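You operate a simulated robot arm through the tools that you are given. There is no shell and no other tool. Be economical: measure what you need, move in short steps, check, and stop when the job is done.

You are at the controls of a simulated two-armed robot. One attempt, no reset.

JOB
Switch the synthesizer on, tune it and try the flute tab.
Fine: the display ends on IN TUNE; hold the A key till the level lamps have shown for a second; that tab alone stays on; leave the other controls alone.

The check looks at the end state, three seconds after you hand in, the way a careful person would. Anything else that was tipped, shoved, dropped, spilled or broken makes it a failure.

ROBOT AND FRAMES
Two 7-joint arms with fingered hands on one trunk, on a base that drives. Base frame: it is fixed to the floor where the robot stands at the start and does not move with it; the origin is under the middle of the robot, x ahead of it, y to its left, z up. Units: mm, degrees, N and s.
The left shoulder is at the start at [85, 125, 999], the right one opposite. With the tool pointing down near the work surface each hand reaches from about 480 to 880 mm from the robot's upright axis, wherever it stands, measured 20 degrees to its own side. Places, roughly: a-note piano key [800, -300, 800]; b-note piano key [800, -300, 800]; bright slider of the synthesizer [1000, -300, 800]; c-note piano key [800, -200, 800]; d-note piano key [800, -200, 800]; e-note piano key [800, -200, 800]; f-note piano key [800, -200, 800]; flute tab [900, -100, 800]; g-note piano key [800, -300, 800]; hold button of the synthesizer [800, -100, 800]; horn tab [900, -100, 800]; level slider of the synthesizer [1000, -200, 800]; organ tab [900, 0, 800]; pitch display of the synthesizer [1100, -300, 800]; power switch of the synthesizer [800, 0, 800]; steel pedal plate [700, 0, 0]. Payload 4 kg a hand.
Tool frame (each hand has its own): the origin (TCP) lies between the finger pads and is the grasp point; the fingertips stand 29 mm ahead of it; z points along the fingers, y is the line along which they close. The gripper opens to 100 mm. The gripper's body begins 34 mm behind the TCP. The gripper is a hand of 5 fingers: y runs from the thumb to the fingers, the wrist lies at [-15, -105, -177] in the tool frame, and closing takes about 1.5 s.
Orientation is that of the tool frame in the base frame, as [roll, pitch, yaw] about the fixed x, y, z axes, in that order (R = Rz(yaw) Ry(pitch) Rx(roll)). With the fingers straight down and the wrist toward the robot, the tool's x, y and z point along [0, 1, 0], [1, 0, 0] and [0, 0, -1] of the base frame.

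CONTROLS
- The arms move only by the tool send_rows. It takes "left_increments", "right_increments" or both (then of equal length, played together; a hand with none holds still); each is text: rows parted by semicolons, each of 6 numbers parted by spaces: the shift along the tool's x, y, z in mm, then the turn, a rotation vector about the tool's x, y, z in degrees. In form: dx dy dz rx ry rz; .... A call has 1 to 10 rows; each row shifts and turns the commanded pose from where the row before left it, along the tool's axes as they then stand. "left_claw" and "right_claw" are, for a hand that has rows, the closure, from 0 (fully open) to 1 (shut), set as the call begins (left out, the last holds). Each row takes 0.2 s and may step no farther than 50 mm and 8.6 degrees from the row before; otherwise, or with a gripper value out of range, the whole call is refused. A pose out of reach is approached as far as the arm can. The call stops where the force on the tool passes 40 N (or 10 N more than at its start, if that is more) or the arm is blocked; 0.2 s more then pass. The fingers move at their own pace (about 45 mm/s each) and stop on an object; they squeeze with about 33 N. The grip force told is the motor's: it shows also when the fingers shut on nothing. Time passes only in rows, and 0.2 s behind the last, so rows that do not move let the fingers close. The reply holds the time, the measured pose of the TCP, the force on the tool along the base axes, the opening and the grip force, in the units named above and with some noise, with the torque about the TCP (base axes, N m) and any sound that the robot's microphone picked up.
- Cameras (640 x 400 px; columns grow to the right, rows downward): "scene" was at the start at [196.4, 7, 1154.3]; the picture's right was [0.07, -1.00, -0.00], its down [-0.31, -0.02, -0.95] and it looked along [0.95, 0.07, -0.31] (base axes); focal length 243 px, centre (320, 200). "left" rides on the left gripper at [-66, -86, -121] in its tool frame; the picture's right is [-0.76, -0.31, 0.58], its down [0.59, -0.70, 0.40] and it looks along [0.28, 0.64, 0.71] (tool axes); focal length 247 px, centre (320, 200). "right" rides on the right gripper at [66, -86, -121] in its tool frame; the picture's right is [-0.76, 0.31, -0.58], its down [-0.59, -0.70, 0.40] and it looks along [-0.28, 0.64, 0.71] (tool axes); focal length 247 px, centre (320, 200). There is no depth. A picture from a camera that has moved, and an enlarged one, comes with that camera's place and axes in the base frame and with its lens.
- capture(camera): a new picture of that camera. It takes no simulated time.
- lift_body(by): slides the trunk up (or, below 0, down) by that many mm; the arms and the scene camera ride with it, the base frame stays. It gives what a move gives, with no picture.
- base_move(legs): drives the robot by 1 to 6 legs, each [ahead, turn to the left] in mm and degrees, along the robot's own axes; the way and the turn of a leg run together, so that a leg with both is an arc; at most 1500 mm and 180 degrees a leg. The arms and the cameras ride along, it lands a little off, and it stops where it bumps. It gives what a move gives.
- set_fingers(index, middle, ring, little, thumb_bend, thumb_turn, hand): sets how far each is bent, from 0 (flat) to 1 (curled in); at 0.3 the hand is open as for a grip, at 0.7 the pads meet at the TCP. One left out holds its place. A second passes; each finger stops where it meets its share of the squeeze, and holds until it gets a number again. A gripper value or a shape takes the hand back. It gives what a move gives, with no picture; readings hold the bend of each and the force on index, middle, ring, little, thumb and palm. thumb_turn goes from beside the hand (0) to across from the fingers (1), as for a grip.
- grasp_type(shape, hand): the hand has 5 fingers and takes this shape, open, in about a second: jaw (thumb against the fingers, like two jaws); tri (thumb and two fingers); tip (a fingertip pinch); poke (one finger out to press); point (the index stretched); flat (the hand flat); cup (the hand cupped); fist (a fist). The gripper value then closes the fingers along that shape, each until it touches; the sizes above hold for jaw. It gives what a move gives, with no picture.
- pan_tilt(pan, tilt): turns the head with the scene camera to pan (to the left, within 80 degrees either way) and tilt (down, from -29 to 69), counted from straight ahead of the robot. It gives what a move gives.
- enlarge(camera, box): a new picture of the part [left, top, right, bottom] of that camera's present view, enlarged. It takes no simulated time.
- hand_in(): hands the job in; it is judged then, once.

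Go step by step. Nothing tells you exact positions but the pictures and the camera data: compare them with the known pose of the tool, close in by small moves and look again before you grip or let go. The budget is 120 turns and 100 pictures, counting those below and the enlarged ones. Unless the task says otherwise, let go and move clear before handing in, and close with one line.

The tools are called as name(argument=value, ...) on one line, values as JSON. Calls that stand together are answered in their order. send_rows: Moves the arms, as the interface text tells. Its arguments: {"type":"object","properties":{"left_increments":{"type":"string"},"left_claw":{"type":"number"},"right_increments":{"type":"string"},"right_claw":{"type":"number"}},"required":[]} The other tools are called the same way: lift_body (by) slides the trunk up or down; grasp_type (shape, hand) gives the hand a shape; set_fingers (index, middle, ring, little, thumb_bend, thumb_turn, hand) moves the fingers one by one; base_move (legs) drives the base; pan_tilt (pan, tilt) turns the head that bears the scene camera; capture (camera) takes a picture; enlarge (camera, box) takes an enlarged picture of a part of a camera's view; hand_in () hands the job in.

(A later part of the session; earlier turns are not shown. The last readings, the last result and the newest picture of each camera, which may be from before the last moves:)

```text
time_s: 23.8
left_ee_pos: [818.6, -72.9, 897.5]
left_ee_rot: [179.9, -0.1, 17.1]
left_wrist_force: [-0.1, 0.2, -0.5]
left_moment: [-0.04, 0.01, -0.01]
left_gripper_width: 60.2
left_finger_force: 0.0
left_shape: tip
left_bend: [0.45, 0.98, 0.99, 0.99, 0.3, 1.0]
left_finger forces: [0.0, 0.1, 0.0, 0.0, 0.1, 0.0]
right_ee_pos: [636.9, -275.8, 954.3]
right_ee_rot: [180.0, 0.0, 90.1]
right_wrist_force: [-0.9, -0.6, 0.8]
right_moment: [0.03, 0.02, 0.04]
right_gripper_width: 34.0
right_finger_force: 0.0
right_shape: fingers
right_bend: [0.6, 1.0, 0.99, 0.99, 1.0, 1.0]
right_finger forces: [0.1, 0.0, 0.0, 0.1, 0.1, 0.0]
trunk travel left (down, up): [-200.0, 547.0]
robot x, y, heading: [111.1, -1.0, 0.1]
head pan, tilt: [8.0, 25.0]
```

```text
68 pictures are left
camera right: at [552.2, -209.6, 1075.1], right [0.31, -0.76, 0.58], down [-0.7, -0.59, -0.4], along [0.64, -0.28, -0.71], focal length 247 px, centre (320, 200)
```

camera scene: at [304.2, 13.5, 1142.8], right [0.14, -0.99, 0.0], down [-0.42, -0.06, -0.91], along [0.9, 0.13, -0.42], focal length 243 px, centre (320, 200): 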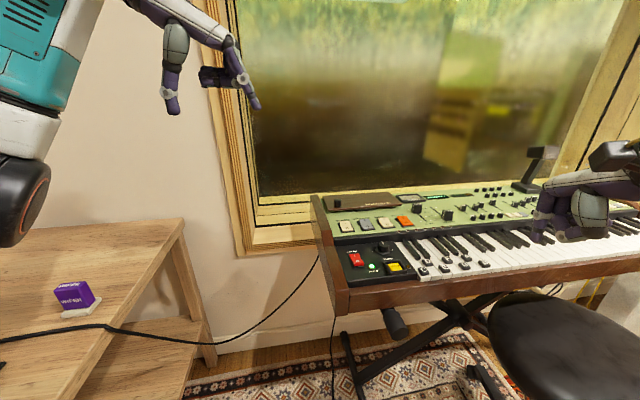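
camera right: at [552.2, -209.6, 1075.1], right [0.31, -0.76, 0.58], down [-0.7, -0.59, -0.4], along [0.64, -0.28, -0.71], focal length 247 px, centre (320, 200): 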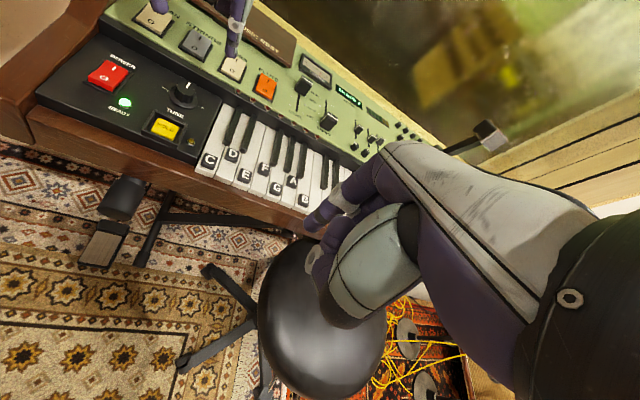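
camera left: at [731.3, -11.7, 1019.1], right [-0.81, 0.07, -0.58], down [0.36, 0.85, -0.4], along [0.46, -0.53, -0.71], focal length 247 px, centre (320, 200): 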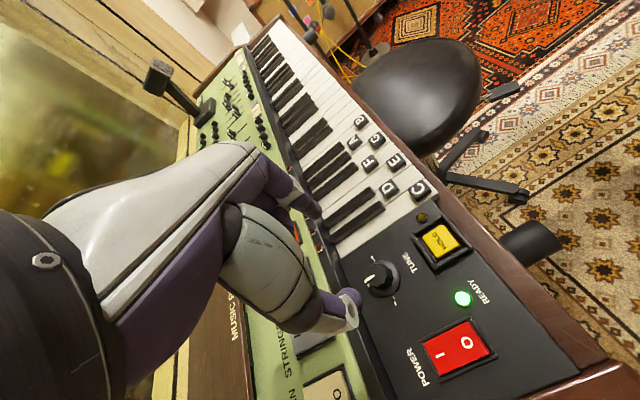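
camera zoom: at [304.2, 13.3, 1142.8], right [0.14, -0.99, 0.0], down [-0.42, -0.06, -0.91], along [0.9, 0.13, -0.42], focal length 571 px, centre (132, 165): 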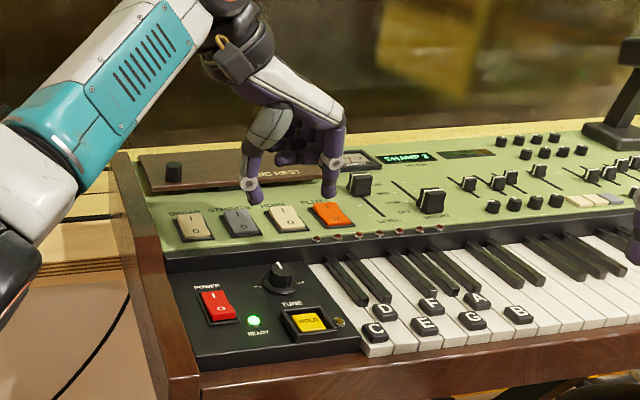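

The pinch line runs along the panel and the knob is at about (822,-73). I'll shift 4 mm back and descend to just above it.

send_rows(left_increments="3.5 1 20 0 0 0;0 0 20 0 0 0;0 0 15 0 0 0;0 0 0 0 0 0")

enlarge(camera="scene", box=[320, 180, 480, 280])

enlarge(camera="left", box=[260, 150, 480, 350])

enlarge(camera="right", box=[100, 0, 340, 150])

```text
time_s: 24.8
left_ee_pos: [821.3, -71.3, 845.1]
left_ee_rot: [180.0, 0.1, 17.1]
left_wrist_force: [-0.1, -0.6, -0.1]
left_moment: [-0.02, -0.03, 0.03]
left_gripper_width: 60.2
left_finger_force: 0.0
left_shape: tip
left_bend: [0.45, 0.98, 0.99, 0.99, 0.3, 1.0]
left_finger forces: [0.0, 0.1, 0.1, 0.0, 0.0, 0.0]
right_ee_pos: [638.2, -274.0, 954.5]
right_ee_rot: [-180.0, 0.1, 90.1]
right_wrist_force: [0.4, -0.2, -0.6]
right_moment: [0.0, 0.02, 0.03]
right_gripper_width: 34.3
right_finger_force: 0.0
right_shape: fingers
right_bend: [0.6, 1.0, 0.99, 0.99, 1.0, 1.0]
right_finger forces: [0.1, 0.0, 0.0, 0.0, 0.0, 0.1]
trunk travel left (down, up): [-200.0, 547.0]
robot x, y, heading: [111.1, 1.0, 0.3]
head pan, tilt: [8.0, 25.0]
```

```text
4.00 times, centred on (400, 230) of scene
camera zoom: at [304.2, 13.4, 1142.8], right [0.14, -0.99, 0.0], down [-0.42, -0.06, -0.91], along [0.9, 0.13, -0.42], focal length 971 px, centre (0, 80)
```

zoom: 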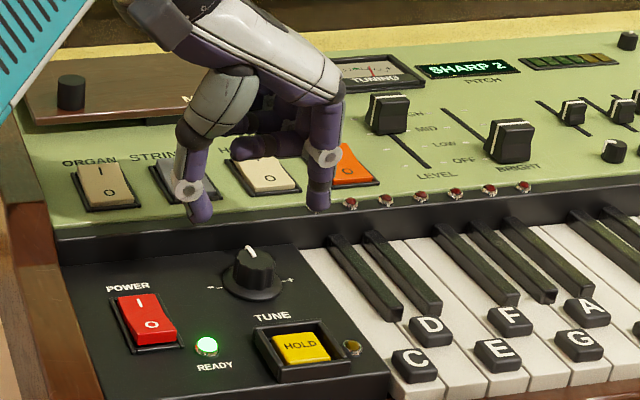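

```text
2.00 times, centred on (370, 250) of left
camera zoom: at [735.1, -10.2, 966.0], right [-0.81, 0.07, -0.58], down [0.36, 0.85, -0.4], along [0.46, -0.53, -0.71], focal length 494 px, centre (220, 100)
```

zoom: 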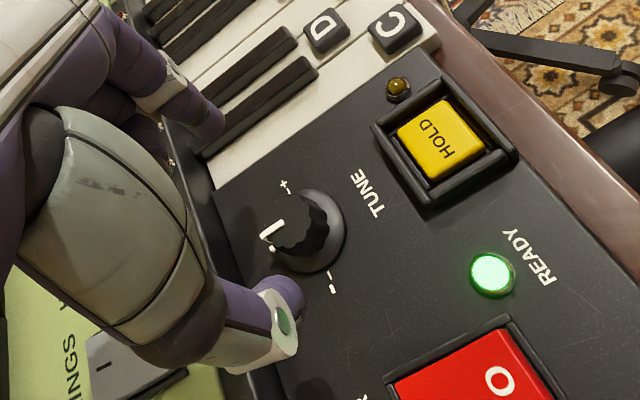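

```text
2.67 times, centred on (220, 75) of right
camera zoom: at [552.3, -209.5, 1075.1], right [0.31, -0.76, 0.58], down [-0.7, -0.59, -0.4], along [0.64, -0.28, -0.71], focal length 659 px, centre (587, 533)
```

zoom: 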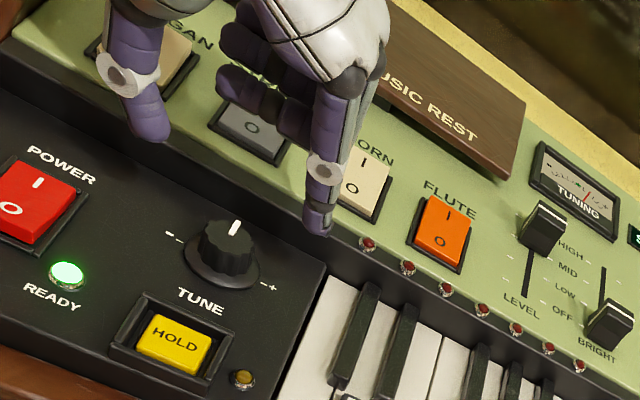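

The fingertip midpoint is (824,-71), right over the knob axis. I'll go down around it now.

send_rows(left_increments="0 0 15 0 0 0;0 0 12 0 0 0;0 0 8 0 0 0;0 0 5 0 0 0;0 0 0 0 0 0")

enlarge(camera="scene", box=[320, 180, 480, 280])

enlarge(camera="right", box=[100, 0, 340, 150])

```text
time_s: 26.0
left_ee_pos: [821.3, -73.7, 804.7]
left_ee_rot: [-179.9, 0.0, 17.2]
left_wrist_force: [-0.8, 0.0, -0.1]
left_moment: [-0.02, 0.0, -0.01]
left_gripper_width: 60.3
left_finger_force: 0.1
left_shape: tip
left_bend: [0.45, 0.98, 0.99, 0.99, 0.3, 1.0]
left_finger forces: [0.0, 0.0, 0.0, 0.0, 0.1, 0.1]
right_ee_pos: [636.8, -275.8, 955.2]
right_ee_rot: [179.9, 0.0, 90.1]
right_wrist_force: [-0.7, 0.6, -0.3]
right_moment: [0.0, 0.0, 0.03]
right_gripper_width: 33.7
right_finger_force: 0.1
right_shape: fingers
right_bend: [0.6, 1.0, 0.99, 0.99, 1.0, 1.0]
right_finger forces: [0.1, 0.1, 0.1, 0.0, 0.1, 0.0]
trunk travel left (down, up): [-200.0, 547.0]
robot x, y, heading: [111.7, -5.0, 0.3]
head pan, tilt: [8.0, 25.0]
```

```text
4.00 times, centred on (400, 230) of scene
camera zoom: at [304.2, 13.4, 1142.8], right [0.14, -0.99, 0.0], down [-0.42, -0.06, -0.91], along [0.9, 0.13, -0.42], focal length 971 px, centre (0, 80)
```

zoom: 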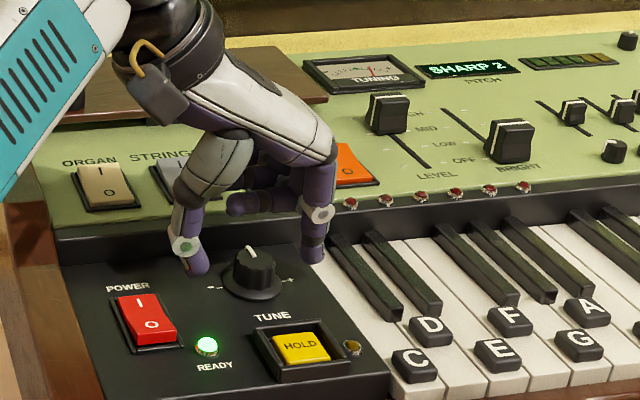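

```text
2.67 times, centred on (220, 75) of right
camera zoom: at [552.3, -209.5, 1075.1], right [0.31, -0.76, 0.58], down [-0.7, -0.59, -0.4], along [0.64, -0.28, -0.71], focal length 659 px, centre (587, 533)
```

zoom: 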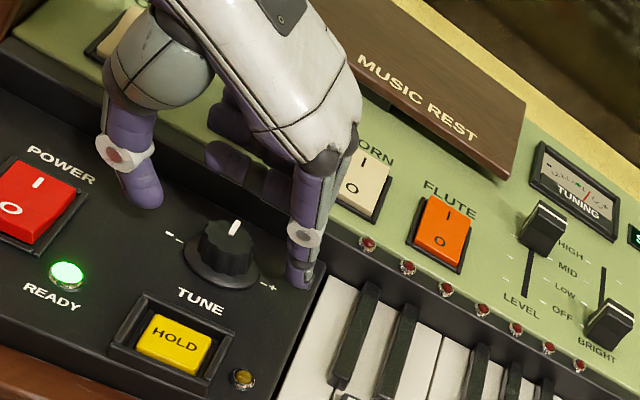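

The tips straddle the knob near its top. I'll lower 5 mm more and close gently.

send_rows(left_increments="-1 0 3 0 0 0;0 0 2 0 0 0;0 0 0 0 0 0")

send_rows(left_increments="0 0 0 0 0 0;0 0 0 0 0 0;0 0 0 0 0 0;0 0 0 0 0 0;0 0 0 0 0 0", left_claw=0.75)

enlarge(camera="scene", box=[320, 180, 480, 280])

enlarge(camera="right", box=[100, 0, 340, 150])

```text
time_s: 26.8
left_ee_pos: [820.7, -73.1, 800.7]
left_ee_rot: [-179.9, 0.3, 17.1]
left_wrist_force: [-0.1, 0.7, -0.4]
left_moment: [-0.02, -0.01, -0.04]
left_gripper_width: 60.3
left_finger_force: 0.1
left_shape: tip
left_bend: [0.45, 0.98, 0.99, 0.99, 0.3, 1.0]
left_finger forces: [0.0, 0.0, 0.0, 0.1, 0.0, 0.0]
right_ee_pos: [638.8, -275.0, 954.6]
right_ee_rot: [179.9, 0.0, 90.1]
right_wrist_force: [-0.2, 0.2, 0.9]
right_moment: [0.01, 0.01, 0.02]
right_gripper_width: 34.0
right_finger_force: 0.0
right_shape: fingers
right_bend: [0.6, 1.0, 0.99, 0.99, 1.0, 1.0]
right_finger forces: [0.0, 0.0, 0.0, 0.0, 0.0, 0.1]
trunk travel left (down, up): [-200.0, 547.0]
robot x, y, heading: [110.5, 2.2, 0.1]
head pan, tilt: [8.0, 25.0]
```

```text
time_s: 28.0
left_ee_pos: [821.2, -73.4, 801.1]
left_ee_rot: [-180.0, 0.0, 17.2]
left_wrist_force: [-0.7, -0.4, 0.0]
left_moment: [-0.01, 0.0, -0.02]
left_gripper_width: 25.3
left_finger_force: 0.1
left_shape: tip
left_bend: [0.58, 0.98, 0.99, 0.99, 0.48, 1.0]
left_finger forces: [0.1, 0.0, 0.1, 0.0, 0.0, 0.0]
right_ee_pos: [637.5, -275.5, 953.8]
right_ee_rot: [-180.0, 0.0, 90.2]
right_wrist_force: [0.2, 0.2, -1.2]
right_moment: [-0.02, 0.0, 0.0]
right_gripper_width: 34.1
right_finger_force: 0.0
right_shape: fingers
right_bend: [0.6, 1.0, 0.99, 0.99, 1.0, 1.0]
right_finger forces: [0.0, 0.1, 0.0, 0.1, 0.1, 0.0]
trunk travel left (down, up): [-200.0, 547.0]
robot x, y, heading: [107.6, -2.9, 0.3]
head pan, tilt: [8.0, 25.0]
```

```text
4.00 times, centred on (400, 230) of scene
camera zoom: at [304.2, 13.4, 1142.8], right [0.14, -0.99, 0.0], down [-0.42, -0.06, -0.91], along [0.9, 0.13, -0.42], focal length 971 px, centre (0, 80)
```

zoom: 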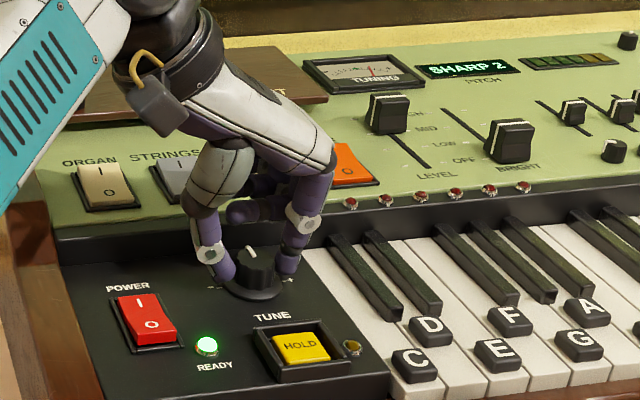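

```text
2.67 times, centred on (220, 75) of right
camera zoom: at [552.3, -209.5, 1075.1], right [0.31, -0.76, 0.58], down [-0.7, -0.59, -0.4], along [0.64, -0.28, -0.71], focal length 659 px, centre (587, 533)
```

zoom: 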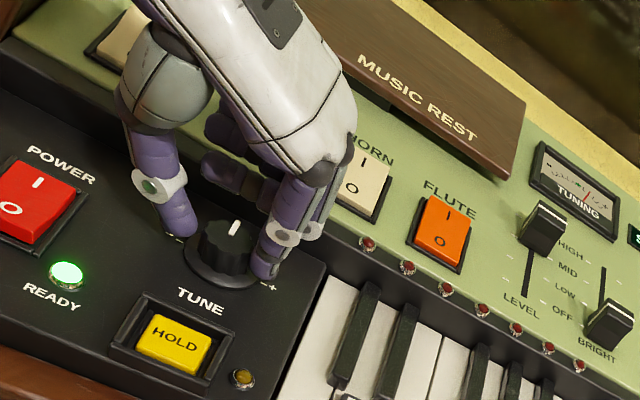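

Well centred but not touching yet, so I'll close further.

send_rows(left_increments="0 0 0 0 0 0;0 0 0 0 0 0;0 0 0 0 0 0;0 0 0 0 0 0", left_claw=1)

enlarge(camera="right", box=[100, 0, 420, 200])

```text
time_s: 29.0
left_ee_pos: [821.2, -73.1, 800.2]
left_ee_rot: [-179.9, 0.2, 17.1]
left_wrist_force: [-2.5, -0.9, -1.0]
left_moment: [-0.03, 0.07, 0.03]
left_gripper_width: 18.6
left_finger_force: 32.7
left_shape: tip
left_bend: [0.62, 1.0, 1.0, 1.0, 0.56, 1.0]
left_finger forces: [27.9, 0.0, 0.1, 0.0, 28.0, 0.1]
right_ee_pos: [637.9, -275.6, 953.2]
right_ee_rot: [180.0, 0.0, 90.1]
right_wrist_force: [0.8, 0.7, -0.1]
right_moment: [-0.01, -0.01, 0.01]
right_gripper_width: 34.0
right_finger_force: 0.0
right_shape: fingers
right_bend: [0.6, 1.0, 0.99, 0.99, 1.0, 1.0]
right_finger forces: [0.0, 0.0, 0.1, 0.1, 0.1, 0.0]
trunk travel left (down, up): [-200.0, 547.0]
robot x, y, heading: [110.7, -2.9, 0.0]
head pan, tilt: [8.0, 25.0]
```

```text
2.00 times, centred on (260, 100) of right
camera zoom: at [552.1, -209.5, 1075.1], right [0.31, -0.76, 0.58], down [-0.7, -0.59, -0.4], along [0.64, -0.28, -0.71], focal length 494 px, centre (440, 400)
```

zoom: 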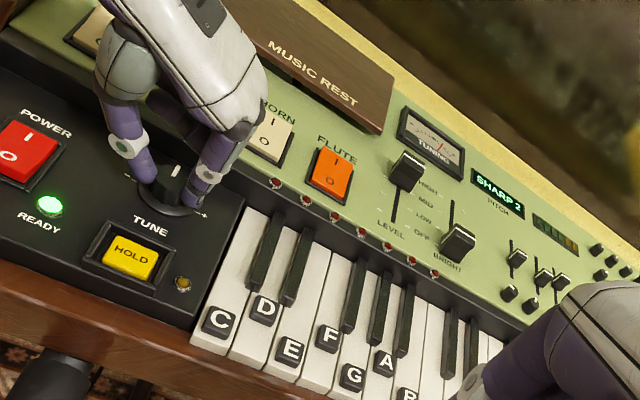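

Gripped firmly. I'll turn counter-clockwise (negative about tool z) by 12° and read the display.

send_rows(left_increments="0 0 0 0 0 -4;0 0 0 0 0 -4;0 0 0 0 0 -4;0 0 0 0 0 0")

enlarge(camera="right", box=[100, 0, 420, 200])

```text
time_s: 30.0
left_ee_pos: [820.9, -73.6, 800.6]
left_ee_rot: [179.9, 0.1, 29.2]
left_wrist_force: [-5.5, -4.2, -3.0]
left_moment: [-0.1, 0.09, 0.0]
left_gripper_width: 18.9
left_finger_force: 33.2
left_shape: tip
left_bend: [0.61, 1.0, 1.0, 1.0, 0.56, 1.0]
left_finger forces: [29.1, 0.1, 0.1, 0.1, 27.5, 0.0]
right_ee_pos: [636.9, -275.5, 953.5]
right_ee_rot: [180.0, -0.1, 90.1]
right_wrist_force: [0.7, -0.1, 0.1]
right_moment: [0.01, 0.02, -0.02]
right_gripper_width: 34.2
right_finger_force: 0.0
right_shape: fingers
right_bend: [0.6, 1.0, 0.99, 0.99, 1.0, 1.0]
right_finger forces: [0.1, 0.0, 0.1, 0.1, 0.0, 0.1]
trunk travel left (down, up): [-200.0, 547.0]
robot x, y, heading: [106.3, 2.4, -0.2]
head pan, tilt: [8.0, 25.0]
```

```text
2.00 times, centred on (260, 100) of right
camera zoom: at [552.1, -209.8, 1075.1], right [0.31, -0.76, 0.58], down [-0.7, -0.59, -0.4], along [0.64, -0.28, -0.71], focal length 494 px, centre (440, 400)
```

zoom: 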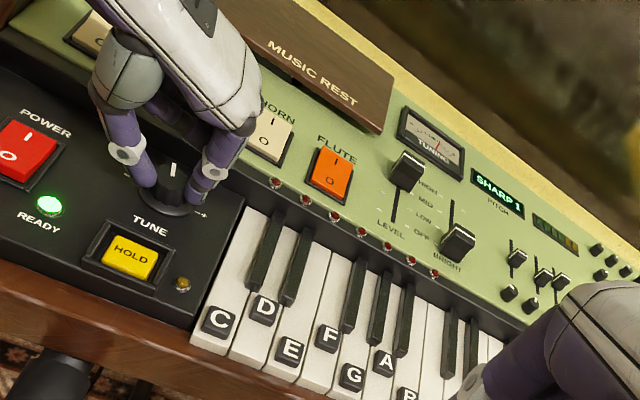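

It is down to "SHARP 1". I'll turn another 10°.

send_rows(left_increments="0 0 0 0 0 -4;0 0 0 0 0 -3;0 0 0 0 0 -3;0 0 0 0 0 0")

enlarge(camera="right", box=[160, 30, 400, 150])

```text
time_s: 31.0
left_ee_pos: [822.5, -73.6, 800.2]
left_ee_rot: [-179.9, 0.0, 39.3]
left_wrist_force: [-3.8, -4.5, -0.9]
left_moment: [-0.13, 0.04, -0.01]
left_gripper_width: 18.6
left_finger_force: 33.1
left_shape: tip
left_bend: [0.61, 1.0, 1.0, 1.0, 0.73, 1.0]
left_finger forces: [29.9, 0.1, 0.1, 0.0, 27.7, 0.0]
right_ee_pos: [637.3, -275.1, 955.4]
right_ee_rot: [-180.0, 0.0, 90.0]
right_wrist_force: [-0.1, 0.5, 0.3]
right_moment: [-0.02, 0.02, 0.02]
right_gripper_width: 34.2
right_finger_force: 0.1
right_shape: fingers
right_bend: [0.6, 1.0, 0.99, 0.99, 1.0, 1.0]
right_finger forces: [0.0, 0.1, 0.1, 0.1, 0.0, 0.0]
trunk travel left (down, up): [-200.0, 547.0]
robot x, y, heading: [108.1, 2.0, 0.5]
head pan, tilt: [8.0, 25.0]
```

```text
2.67 times, centred on (280, 90) of right
camera zoom: at [551.9, -210.0, 1075.2], right [0.31, -0.76, 0.58], down [-0.7, -0.59, -0.4], along [0.64, -0.28, -0.71], focal length 659 px, centre (427, 493)
```

zoom: 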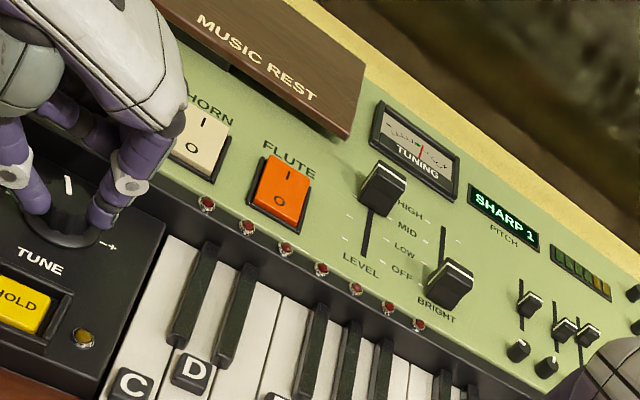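

enlarge(camera="right", box=[140, 50, 240, 130])

enlarge(camera="scene", box=[350, 215, 430, 265])

```text
5.00 times, centred on (190, 90) of right
camera zoom: at [551.9, -210.0, 1075.2], right [0.31, -0.76, 0.58], down [-0.7, -0.59, -0.4], along [0.64, -0.28, -0.71], focal length 1235 px, centre (970, 750)
```

zoom: 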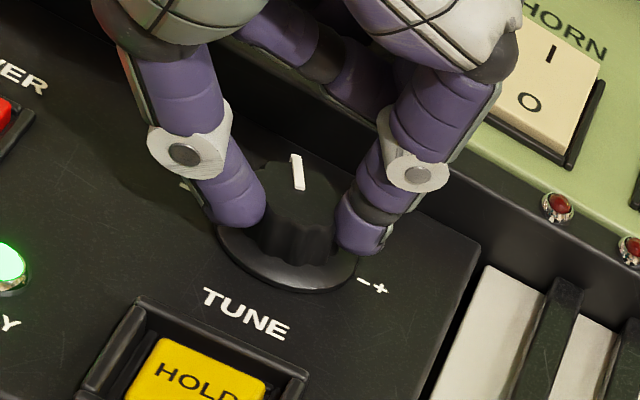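

```text
8.00 times, centred on (390, 240) of scene
camera zoom: at [303.9, 12.9, 1142.9], right [0.14, -0.99, 0.0], down [-0.42, -0.06, -0.91], along [0.9, 0.13, -0.42], focal length 1941 px, centre (-240, -120)
```

zoom: 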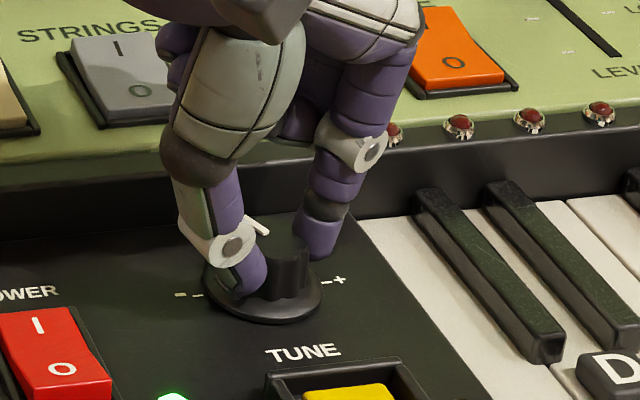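

The pointer has rotated counter-clockwise with the hand, so I'll carry on with another 8°.

send_rows(left_increments="0 0 0 0 0 -4;0 0 0 0 0 -4;0 0 0 0 0 0")

enlarge(camera="right", box=[140, 40, 380, 140])

```text
time_s: 31.8
left_ee_pos: [821.3, -74.0, 800.7]
left_ee_rot: [-180.0, 0.0, 47.0]
left_wrist_force: [-2.4, -6.9, -0.1]
left_moment: [-0.18, 0.08, -0.03]
left_gripper_width: 19.1
left_finger_force: 33.2
left_shape: tip
left_bend: [0.61, 1.0, 1.0, 1.0, 0.73, 1.0]
left_finger forces: [30.4, 0.1, 0.0, 0.0, 27.3, 0.0]
right_ee_pos: [637.5, -275.8, 955.0]
right_ee_rot: [-180.0, 0.1, 90.2]
right_wrist_force: [-0.1, 0.0, 0.2]
right_moment: [0.02, 0.04, 0.02]
right_gripper_width: 34.2
right_finger_force: 0.0
right_shape: fingers
right_bend: [0.6, 1.0, 0.99, 0.99, 1.0, 1.0]
right_finger forces: [0.0, 0.0, 0.0, 0.0, 0.1, 0.1]
trunk travel left (down, up): [-200.0, 547.0]
robot x, y, heading: [111.0, -2.3, -0.2]
head pan, tilt: [8.0, 25.0]
```

```text
2.67 times, centred on (260, 90) of right
camera zoom: at [551.9, -210.2, 1075.2], right [0.31, -0.76, 0.58], down [-0.7, -0.59, -0.4], along [0.64, -0.28, -0.71], focal length 659 px, centre (480, 493)
```

zoom: 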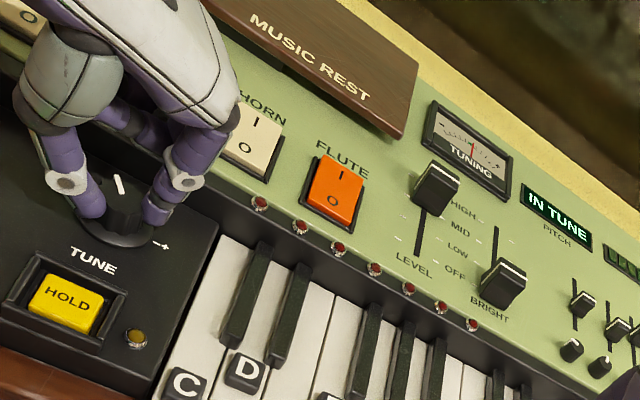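

IN TUNE. I'll check the meter needle for margin before letting go.

enlarge(camera="right", box=[290, 70, 370, 140])

```text
5.71 times, centred on (330, 105) of right
camera zoom: at [551.9, -210.2, 1075.2], right [0.31, -0.76, 0.58], down [-0.7, -0.59, -0.4], along [0.64, -0.28, -0.71], focal length 1411 px, centre (263, 743)
```

zoom: 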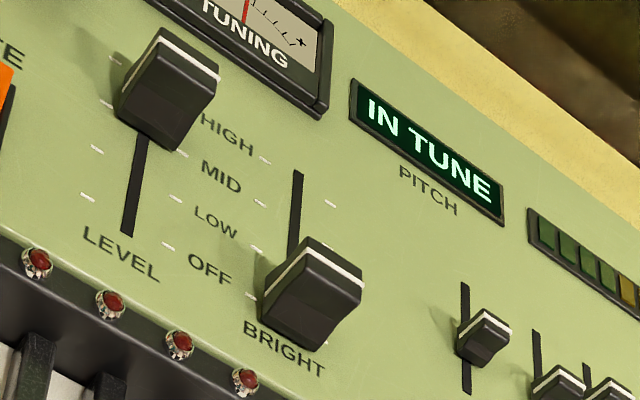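

enlarge(camera="right", box=[290, 65, 340, 115])

```text
8.00 times, centred on (315, 90) of right
camera zoom: at [551.9, -210.2, 1075.2], right [0.31, -0.76, 0.58], down [-0.7, -0.59, -0.4], along [0.64, -0.28, -0.71], focal length 1976 px, centre (360, 1080)
```

zoom: 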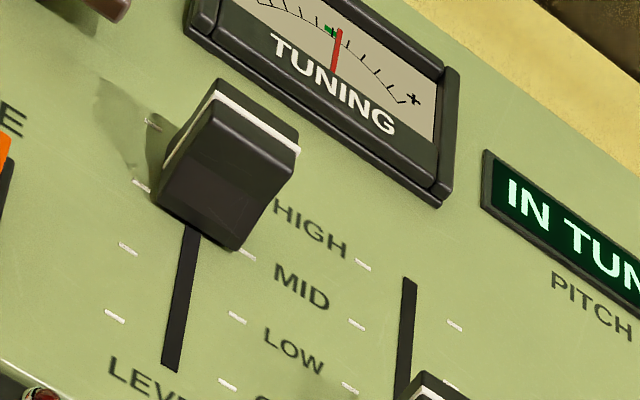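

The needle sits just on the sharp side of the green mark, so I'll turn 3.5° more to centre it.

send_rows(left_increments="0 0 0 0 0 -3.5;0 0 0 0 0 0;0 0 0 0 0 0")

enlarge(camera="right", box=[300, 60, 370, 110])

```text
time_s: 32.6
left_ee_pos: [820.2, -74.6, 800.0]
left_ee_rot: [-179.9, -0.1, 50.6]
left_wrist_force: [-3.0, -6.4, 2.3]
left_moment: [-0.17, -0.02, -0.04]
left_gripper_width: 19.1
left_finger_force: 32.7
left_shape: tip
left_bend: [0.61, 1.0, 1.0, 1.0, 0.73, 1.0]
left_finger forces: [30.5, 0.0, 0.1, 0.1, 27.4, 0.0]
right_ee_pos: [637.2, -275.1, 954.7]
right_ee_rot: [-180.0, 0.0, 90.0]
right_wrist_force: [-0.4, 0.6, -0.2]
right_moment: [0.01, -0.03, -0.02]
right_gripper_width: 34.0
right_finger_force: 0.1
right_shape: fingers
right_bend: [0.6, 1.0, 0.99, 0.99, 1.0, 1.0]
right_finger forces: [0.0, 0.1, 0.0, 0.1, 0.1, 0.1]
trunk travel left (down, up): [-200.0, 547.0]
robot x, y, heading: [110.0, 3.1, -0.1]
head pan, tilt: [8.0, 25.0]
```

```text
8.00 times, centred on (335, 85) of right
camera zoom: at [551.8, -210.2, 1075.2], right [0.31, -0.76, 0.58], down [-0.7, -0.59, -0.4], along [0.64, -0.28, -0.71], focal length 1976 px, centre (200, 1120)
```

zoom: 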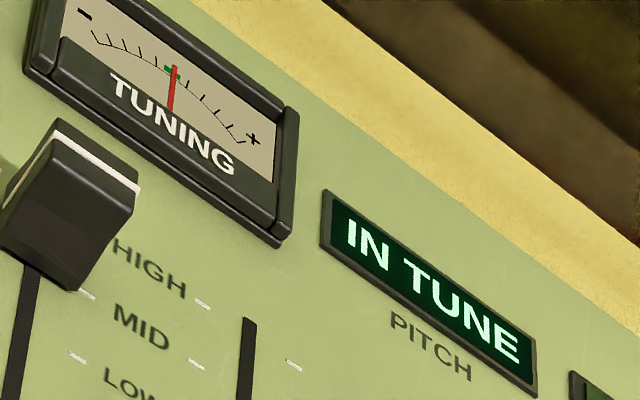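

Centred. I'll open just enough to release, then lift straight up.

send_rows(left_increments="0 0 0 0 0 0;0 0 0 0 0 0;0 0 0 0 0 0;0 0 0 0 0 0", left_claw=0.6)

enlarge(camera="right", box=[140, 40, 380, 140])

enlarge(camera="scene", box=[340, 200, 440, 270])

```text
time_s: 33.6
left_ee_pos: [820.7, -74.8, 800.8]
left_ee_rot: [-179.9, 0.1, 50.6]
left_wrist_force: [-0.6, -0.6, 0.1]
left_moment: [0.03, 0.03, -0.03]
left_gripper_width: 39.7
left_finger_force: 0.1
left_shape: tip
left_bend: [0.48, 0.98, 0.99, 0.99, 0.41, 1.0]
left_finger forces: [0.1, 0.1, 0.0, 0.0, 0.0, 0.0]
right_ee_pos: [636.8, -276.0, 954.0]
right_ee_rot: [179.9, 0.0, 90.1]
right_wrist_force: [0.3, 0.3, 0.1]
right_moment: [0.04, 0.02, -0.02]
right_gripper_width: 34.0
right_finger_force: 0.0
right_shape: fingers
right_bend: [0.6, 1.0, 0.99, 0.99, 1.0, 1.0]
right_finger forces: [0.0, 0.0, 0.0, 0.0, 0.0, 0.0]
trunk travel left (down, up): [-200.0, 547.0]
robot x, y, heading: [113.9, -1.5, 0.1]
head pan, tilt: [8.0, 25.0]
```

```text
2.67 times, centred on (260, 90) of right
camera zoom: at [552.2, -209.8, 1075.1], right [0.31, -0.76, 0.58], down [-0.7, -0.59, -0.4], along [0.64, -0.28, -0.71], focal length 659 px, centre (480, 493)
```

zoom: 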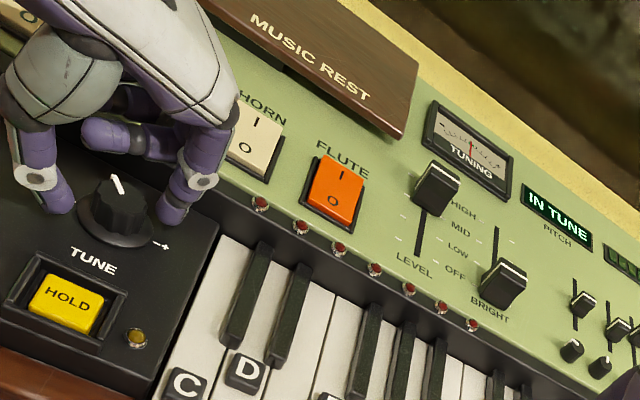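

```text
5.71 times, centred on (390, 235) of scene
camera zoom: at [304.2, 13.2, 1142.8], right [0.14, -0.99, 0.0], down [-0.42, -0.06, -0.91], along [0.9, 0.13, -0.42], focal length 1387 px, centre (-80, 0)
```

zoom: 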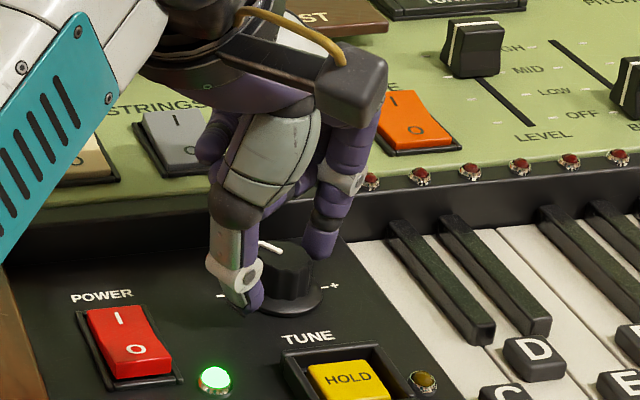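

The knob is free and it still reads IN TUNE. I'll lift and withdraw the left hand, and bring the right index over the flute tab.

send_rows(left_increments="0 0 -20 0 0 0;0 0 -45 0 0 0;0 0 -45 0 0 0;18 -41 -10 0 0 0;18 -41 -10 0 0 0;18 -41 -10 0 0 0;18 -41 -10 0 0 0;18 -41 -10 0 0 0")

send_rows(right_increments="19 40 9 0 0 0;19 40 9 0 0 0;19 40 9 0 0 0;19 40 9 0 0 0;19 40 9 0 0 0;19 40 9 0 0 0;20 39 10 0 0 0;0 0 0 0 0 0")

enlarge(camera="scene", box=[320, 130, 520, 255])

enlarge(camera="right", box=[180, 130, 420, 290])

capture(camera="left")

```text
time_s: 35.4
left_ee_pos: [721.5, 123.7, 962.1]
left_ee_rot: [180.0, 0.0, 50.6]
left_wrist_force: [0.3, -0.6, 0.7]
left_moment: [-0.03, 0.01, 0.03]
left_gripper_width: 39.9
left_finger_force: 0.1
left_shape: tip
left_bend: [0.48, 0.98, 0.99, 0.99, 0.41, 1.0]
left_finger forces: [0.0, 0.0, 0.1, 0.1, 0.0, 0.0]
right_ee_pos: [637.7, -275.3, 954.6]
right_ee_rot: [179.9, 0.0, 90.1]
right_wrist_force: [-0.1, 0.8, 0.5]
right_moment: [-0.01, -0.02, -0.01]
right_gripper_width: 34.4
right_finger_force: 0.1
right_shape: fingers
right_bend: [0.6, 1.0, 0.99, 0.99, 1.0, 1.0]
right_finger forces: [0.0, 0.1, 0.1, 0.0, 0.0, 0.0]
trunk travel left (down, up): [-200.0, 547.0]
robot x, y, heading: [110.2, -2.6, -0.1]
head pan, tilt: [8.0, 25.0]
```

```text
time_s: 37.2
left_ee_pos: [719.3, 123.4, 960.8]
left_ee_rot: [-180.0, 0.1, 50.7]
left_wrist_force: [1.3, -0.1, -0.1]
left_moment: [-0.01, -0.02, 0.0]
left_gripper_width: 40.0
left_finger_force: 0.2
left_shape: tip
left_bend: [0.48, 0.98, 0.99, 0.99, 0.41, 1.0]
left_finger forces: [0.0, 0.1, 0.0, 0.0, 0.0, 0.1]
right_ee_pos: [916.2, -138.2, 892.5]
right_ee_rot: [180.0, 0.0, 90.2]
right_wrist_force: [-0.8, 0.6, -0.3]
right_moment: [-0.02, 0.0, -0.02]
right_gripper_width: 34.2
right_finger_force: 0.0
right_shape: fingers
right_bend: [0.6, 1.0, 0.99, 0.99, 1.0, 1.0]
right_finger forces: [0.0, 0.1, 0.1, 0.1, 0.0, 0.0]
trunk travel left (down, up): [-200.0, 547.0]
robot x, y, heading: [108.4, -0.5, -0.2]
head pan, tilt: [8.0, 25.0]
```

```text
3.20 times, centred on (420, 192) of scene
camera zoom: at [304.3, 13.6, 1142.8], right [0.14, -0.99, 0.0], down [-0.42, -0.06, -0.91], along [0.9, 0.13, -0.42], focal length 776 px, centre (0, 224)
```

zoom: 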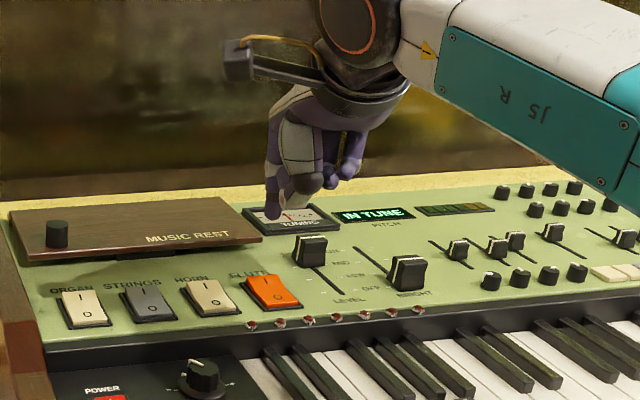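

```text
2.50 times, centred on (300, 210) of right
camera zoom: at [830.2, -72.9, 1013.2], right [0.31, -0.76, 0.58], down [-0.7, -0.59, -0.4], along [0.64, -0.28, -0.71], focal length 617 px, centre (370, 175)
```

zoom: 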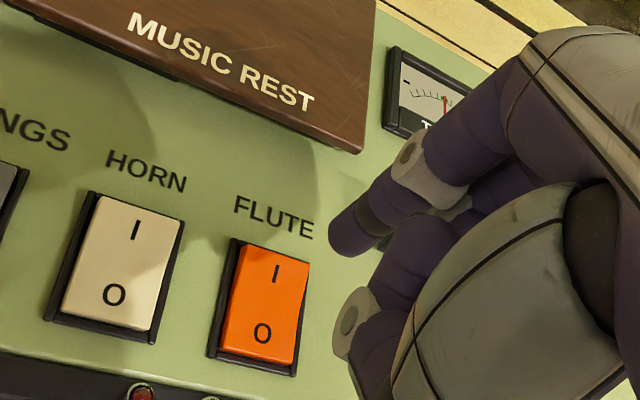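

```text
47 pictures are left
camera left: at [614.4, 125.5, 1082.2], right [-0.72, -0.39, -0.58], down [-0.17, 0.9, -0.4], along [0.68, -0.19, -0.71], focal length 247 px, centre (320, 200)
```

left: 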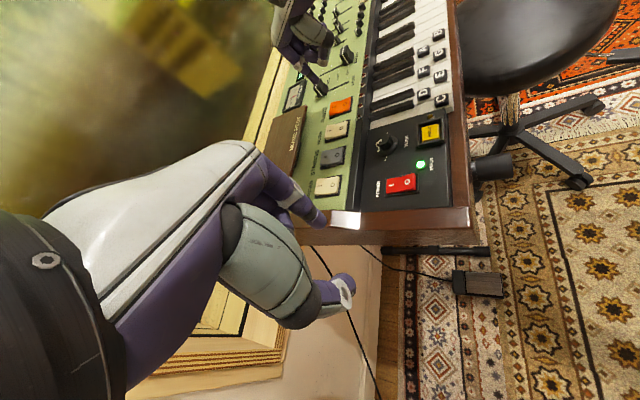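

Close up, the "I" end of the flute tab is near (951,-138). I'll move 14 mm ahead, go down 45 mm and look again.

send_rows(right_increments="-2 14 0 0 0 0;0 0 25 0 0 0;0 0 20 0 0 0;0 0 0 0 0 0")

enlarge(camera="right", box=[180, 130, 420, 290])

enlarge(camera="left", box=[260, 30, 400, 130])

```text
time_s: 38.2
left_ee_pos: [721.7, 122.6, 960.9]
left_ee_rot: [-180.0, 0.0, 50.6]
left_wrist_force: [0.1, 0.6, 0.2]
left_moment: [0.01, -0.04, 0.01]
left_gripper_width: 40.2
left_finger_force: 0.2
left_shape: tip
left_bend: [0.48, 0.98, 0.99, 0.99, 0.41, 1.0]
left_finger forces: [0.1, 0.0, 0.1, 0.0, 0.1, 0.0]
right_ee_pos: [928.5, -140.1, 845.2]
right_ee_rot: [179.9, 0.0, 90.1]
right_wrist_force: [0.0, 0.4, 0.5]
right_moment: [-0.04, -0.01, 0.02]
right_gripper_width: 34.1
right_finger_force: 0.1
right_shape: fingers
right_bend: [0.6, 1.0, 0.99, 0.99, 1.0, 1.0]
right_finger forces: [0.0, 0.1, 0.0, 0.0, 0.1, 0.0]
trunk travel left (down, up): [-200.0, 547.0]
robot x, y, heading: [110.6, -3.6, -0.1]
head pan, tilt: [8.0, 25.0]
```

```text
2.50 times, centred on (300, 210) of right
camera zoom: at [843.9, -75.3, 965.9], right [0.31, -0.76, 0.58], down [-0.7, -0.59, -0.4], along [0.64, -0.28, -0.71], focal length 617 px, centre (370, 175)
```

zoom: 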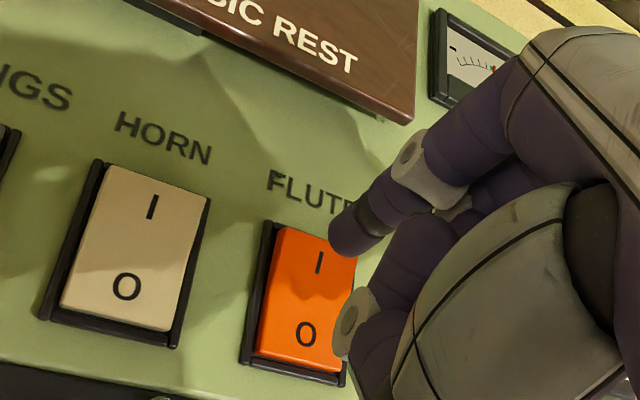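

```text
4.00 times, centred on (330, 80) of left
camera zoom: at [614.4, 125.5, 1082.2], right [-0.72, -0.39, -0.58], down [-0.17, 0.9, -0.4], along [0.68, -0.19, -0.71], focal length 988 px, centre (280, 680)
```

zoom: 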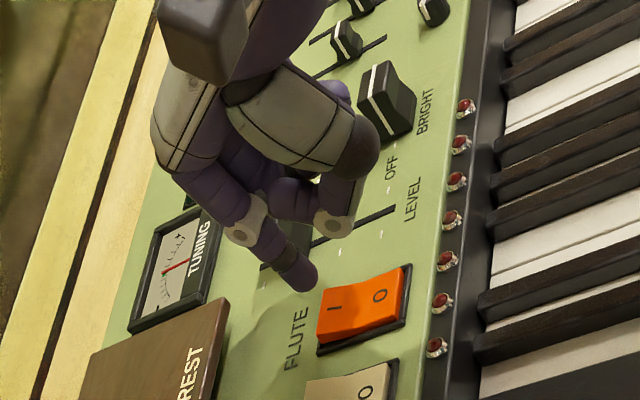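

The tip is over the "I" end. The curled fingers are near the LEVEL slider, so I'll check that clearance before pressing.

enlarge(camera="scene", box=[370, 150, 490, 240])

```text
4.44 times, centred on (430, 195) of scene
camera zoom: at [304.3, 13.5, 1142.8], right [0.14, -0.99, 0.0], down [-0.42, -0.06, -0.91], along [0.9, 0.13, -0.42], focal length 1078 px, centre (-169, 222)
```

zoom: 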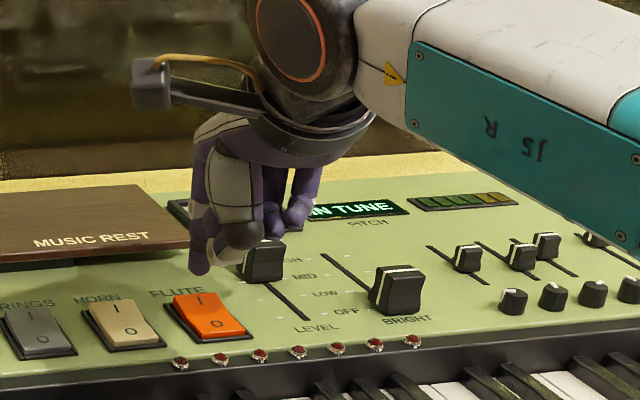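

The curled fingers clear the slider by about 60 mm in depth and 10 mm in height. Pressing now.

send_rows(right_increments="0 1 8 0 0 0;0 0 6 0 0 0;0 0 4 0 0 0;0 0 3 0 0 0;0 0 0 0 0 0")

enlarge(camera="left", box=[260, 30, 400, 130])

```text
time_s: 39.4
left_ee_pos: [721.5, 122.8, 962.3]
left_ee_rot: [-180.0, -0.1, 50.6]
left_wrist_force: [0.0, -0.9, 0.3]
left_moment: [0.04, 0.04, -0.01]
left_gripper_width: 39.8
left_finger_force: 0.1
left_shape: tip
left_bend: [0.48, 0.98, 0.99, 0.99, 0.41, 1.0]
left_finger forces: [0.0, 0.1, 0.0, 0.0, 0.1, 0.0]
right_ee_pos: [931.1, -139.7, 824.6]
right_ee_rot: [179.9, -0.1, 90.1]
right_wrist_force: [-0.9, -1.0, 1.3]
right_moment: [0.0, -0.03, -0.02]
right_gripper_width: 34.3
right_finger_force: 0.1
right_shape: fingers
right_bend: [0.6, 1.0, 0.99, 0.99, 1.0, 1.0]
right_finger forces: [1.2, 0.0, 0.1, 0.0, 0.1, 0.1]
trunk travel left (down, up): [-200.0, 547.0]
robot x, y, heading: [108.7, -3.5, -0.2]
head pan, tilt: [8.0, 25.0]
```

```text
4.00 times, centred on (330, 80) of left
camera zoom: at [614.4, 125.4, 1082.2], right [-0.72, -0.39, -0.58], down [-0.17, 0.9, -0.4], along [0.68, -0.19, -0.71], focal length 988 px, centre (280, 680)
```

zoom: 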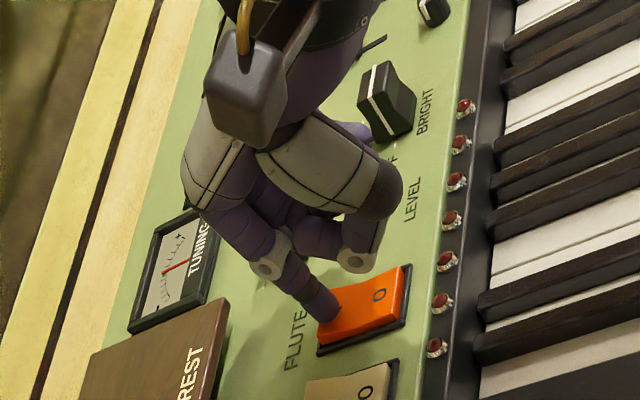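

The fingertip is touching the "I" end with light force. I'll press on through.

send_rows(right_increments="0 0 2 0 0 0;0 0 2 0 0 0;0 0 1.5 0 0 0;0 0 0 0 0 0")

enlarge(camera="left", box=[260, 30, 400, 130])

```text
time_s: 40.4
left_ee_pos: [721.3, 123.5, 962.2]
left_ee_rot: [179.9, 0.0, 50.7]
left_wrist_force: [-0.3, 0.2, 0.7]
left_moment: [-0.01, -0.03, -0.01]
left_gripper_width: 39.8
left_finger_force: 0.1
left_shape: tip
left_bend: [0.48, 0.98, 0.99, 0.99, 0.41, 1.0]
left_finger forces: [0.0, 0.0, 0.1, 0.0, 0.0, 0.0]
right_ee_pos: [930.2, -140.2, 820.3]
right_ee_rot: [179.9, 0.0, 90.2]
right_wrist_force: [0.7, 1.5, 6.5]
right_moment: [0.11, -0.15, 0.06]
right_gripper_width: 34.3
right_finger_force: 2.9
right_shape: fingers
right_bend: [0.6, 1.0, 0.99, 0.99, 1.0, 1.0]
right_finger forces: [6.4, 0.0, 0.0, 0.0, 0.0, 0.0]
trunk travel left (down, up): [-200.0, 547.0]
robot x, y, heading: [109.3, -2.3, 0.2]
head pan, tilt: [8.0, 25.0]
```

```text
4.00 times, centred on (330, 80) of left
camera zoom: at [613.9, 125.4, 1082.6], right [-0.72, -0.39, -0.58], down [-0.17, 0.9, -0.4], along [0.68, -0.19, -0.71], focal length 988 px, centre (280, 680)
```

zoom: 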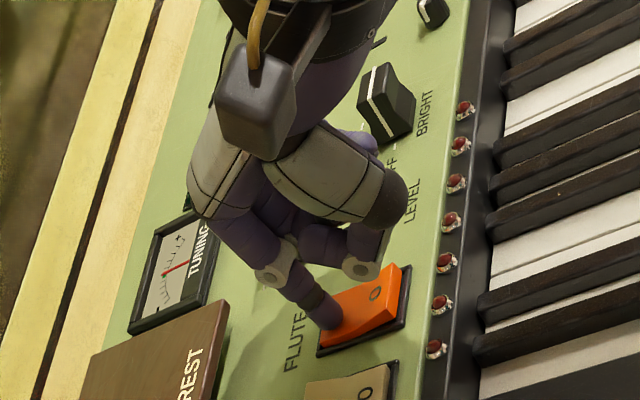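

send_rows(right_increments="0 0 1.5 0 0 0;0 0 0 0 0 0;0 0 -12 0 0 0;0 0 -30 0 0 0;0 0 -40 0 0 0;-10 -40 -20 0 0 0;-20 -45 0 0 0 0;-20 -45 0 0 0 0;0 0 0 0 0 0")

enlarge(camera="scene", box=[320, 170, 520, 295])

enlarge(camera="left", box=[260, 30, 480, 230])

enlarge(camera="right", box=[100, 0, 420, 290])

```text
time_s: 42.4
left_ee_pos: [722.4, 122.5, 961.0]
left_ee_rot: [-179.9, 0.0, 50.5]
left_wrist_force: [0.8, -0.1, 0.7]
left_moment: [0.03, -0.03, -0.01]
left_gripper_width: 39.8
left_finger_force: 0.1
left_shape: tip
left_bend: [0.48, 0.98, 0.99, 0.99, 0.41, 1.0]
left_finger forces: [0.1, 0.0, 0.0, 0.0, 0.0, 0.0]
right_ee_pos: [800.4, -190.8, 918.8]
right_ee_rot: [-179.9, 0.0, 90.1]
right_wrist_force: [-0.1, -0.4, -0.1]
right_moment: [0.01, -0.01, 0.02]
right_gripper_width: 34.3
right_finger_force: 0.0
right_shape: fingers
right_bend: [0.6, 1.0, 0.99, 0.99, 1.0, 1.0]
right_finger forces: [0.0, 0.0, 0.0, 0.1, 0.0, 0.0]
trunk travel left (down, up): [-200.0, 547.0]
robot x, y, heading: [107.2, -3.0, 0.1]
head pan, tilt: [8.0, 25.0]
```

```text
3.20 times, centred on (420, 232) of scene
camera zoom: at [304.4, 13.1, 1142.7], right [0.14, -0.99, 0.0], down [-0.42, -0.06, -0.91], along [0.9, 0.13, -0.42], focal length 776 px, centre (0, 96)
```

zoom: 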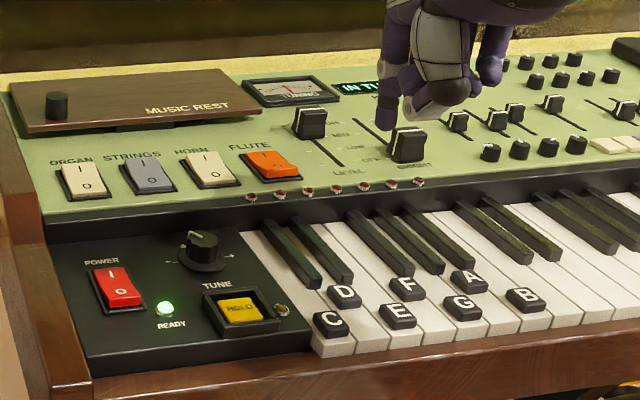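

```text
2.00 times, centred on (370, 130) of left
camera zoom: at [614.6, 125.0, 1082.1], right [-0.72, -0.39, -0.58], down [-0.17, 0.9, -0.4], along [0.67, -0.19, -0.71], focal length 494 px, centre (220, 340)
```

zoom: 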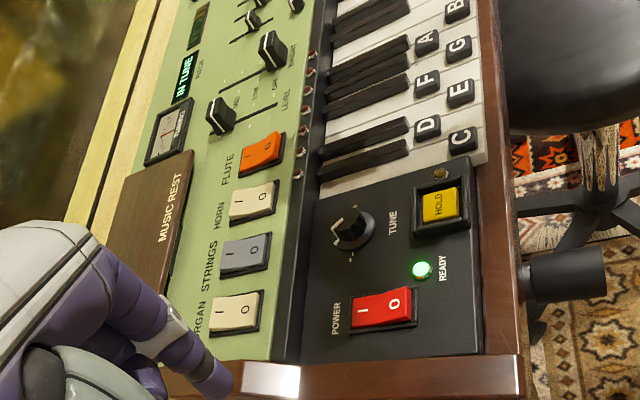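

```text
1.38 times, centred on (260, 145) of right
camera zoom: at [715.1, -126.0, 1039.5], right [0.31, -0.76, 0.58], down [-0.7, -0.59, -0.4], along [0.64, -0.28, -0.71], focal length 341 px, centre (403, 276)
```

zoom: 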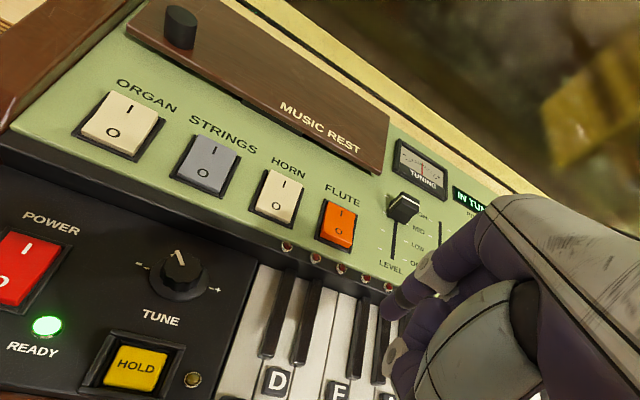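

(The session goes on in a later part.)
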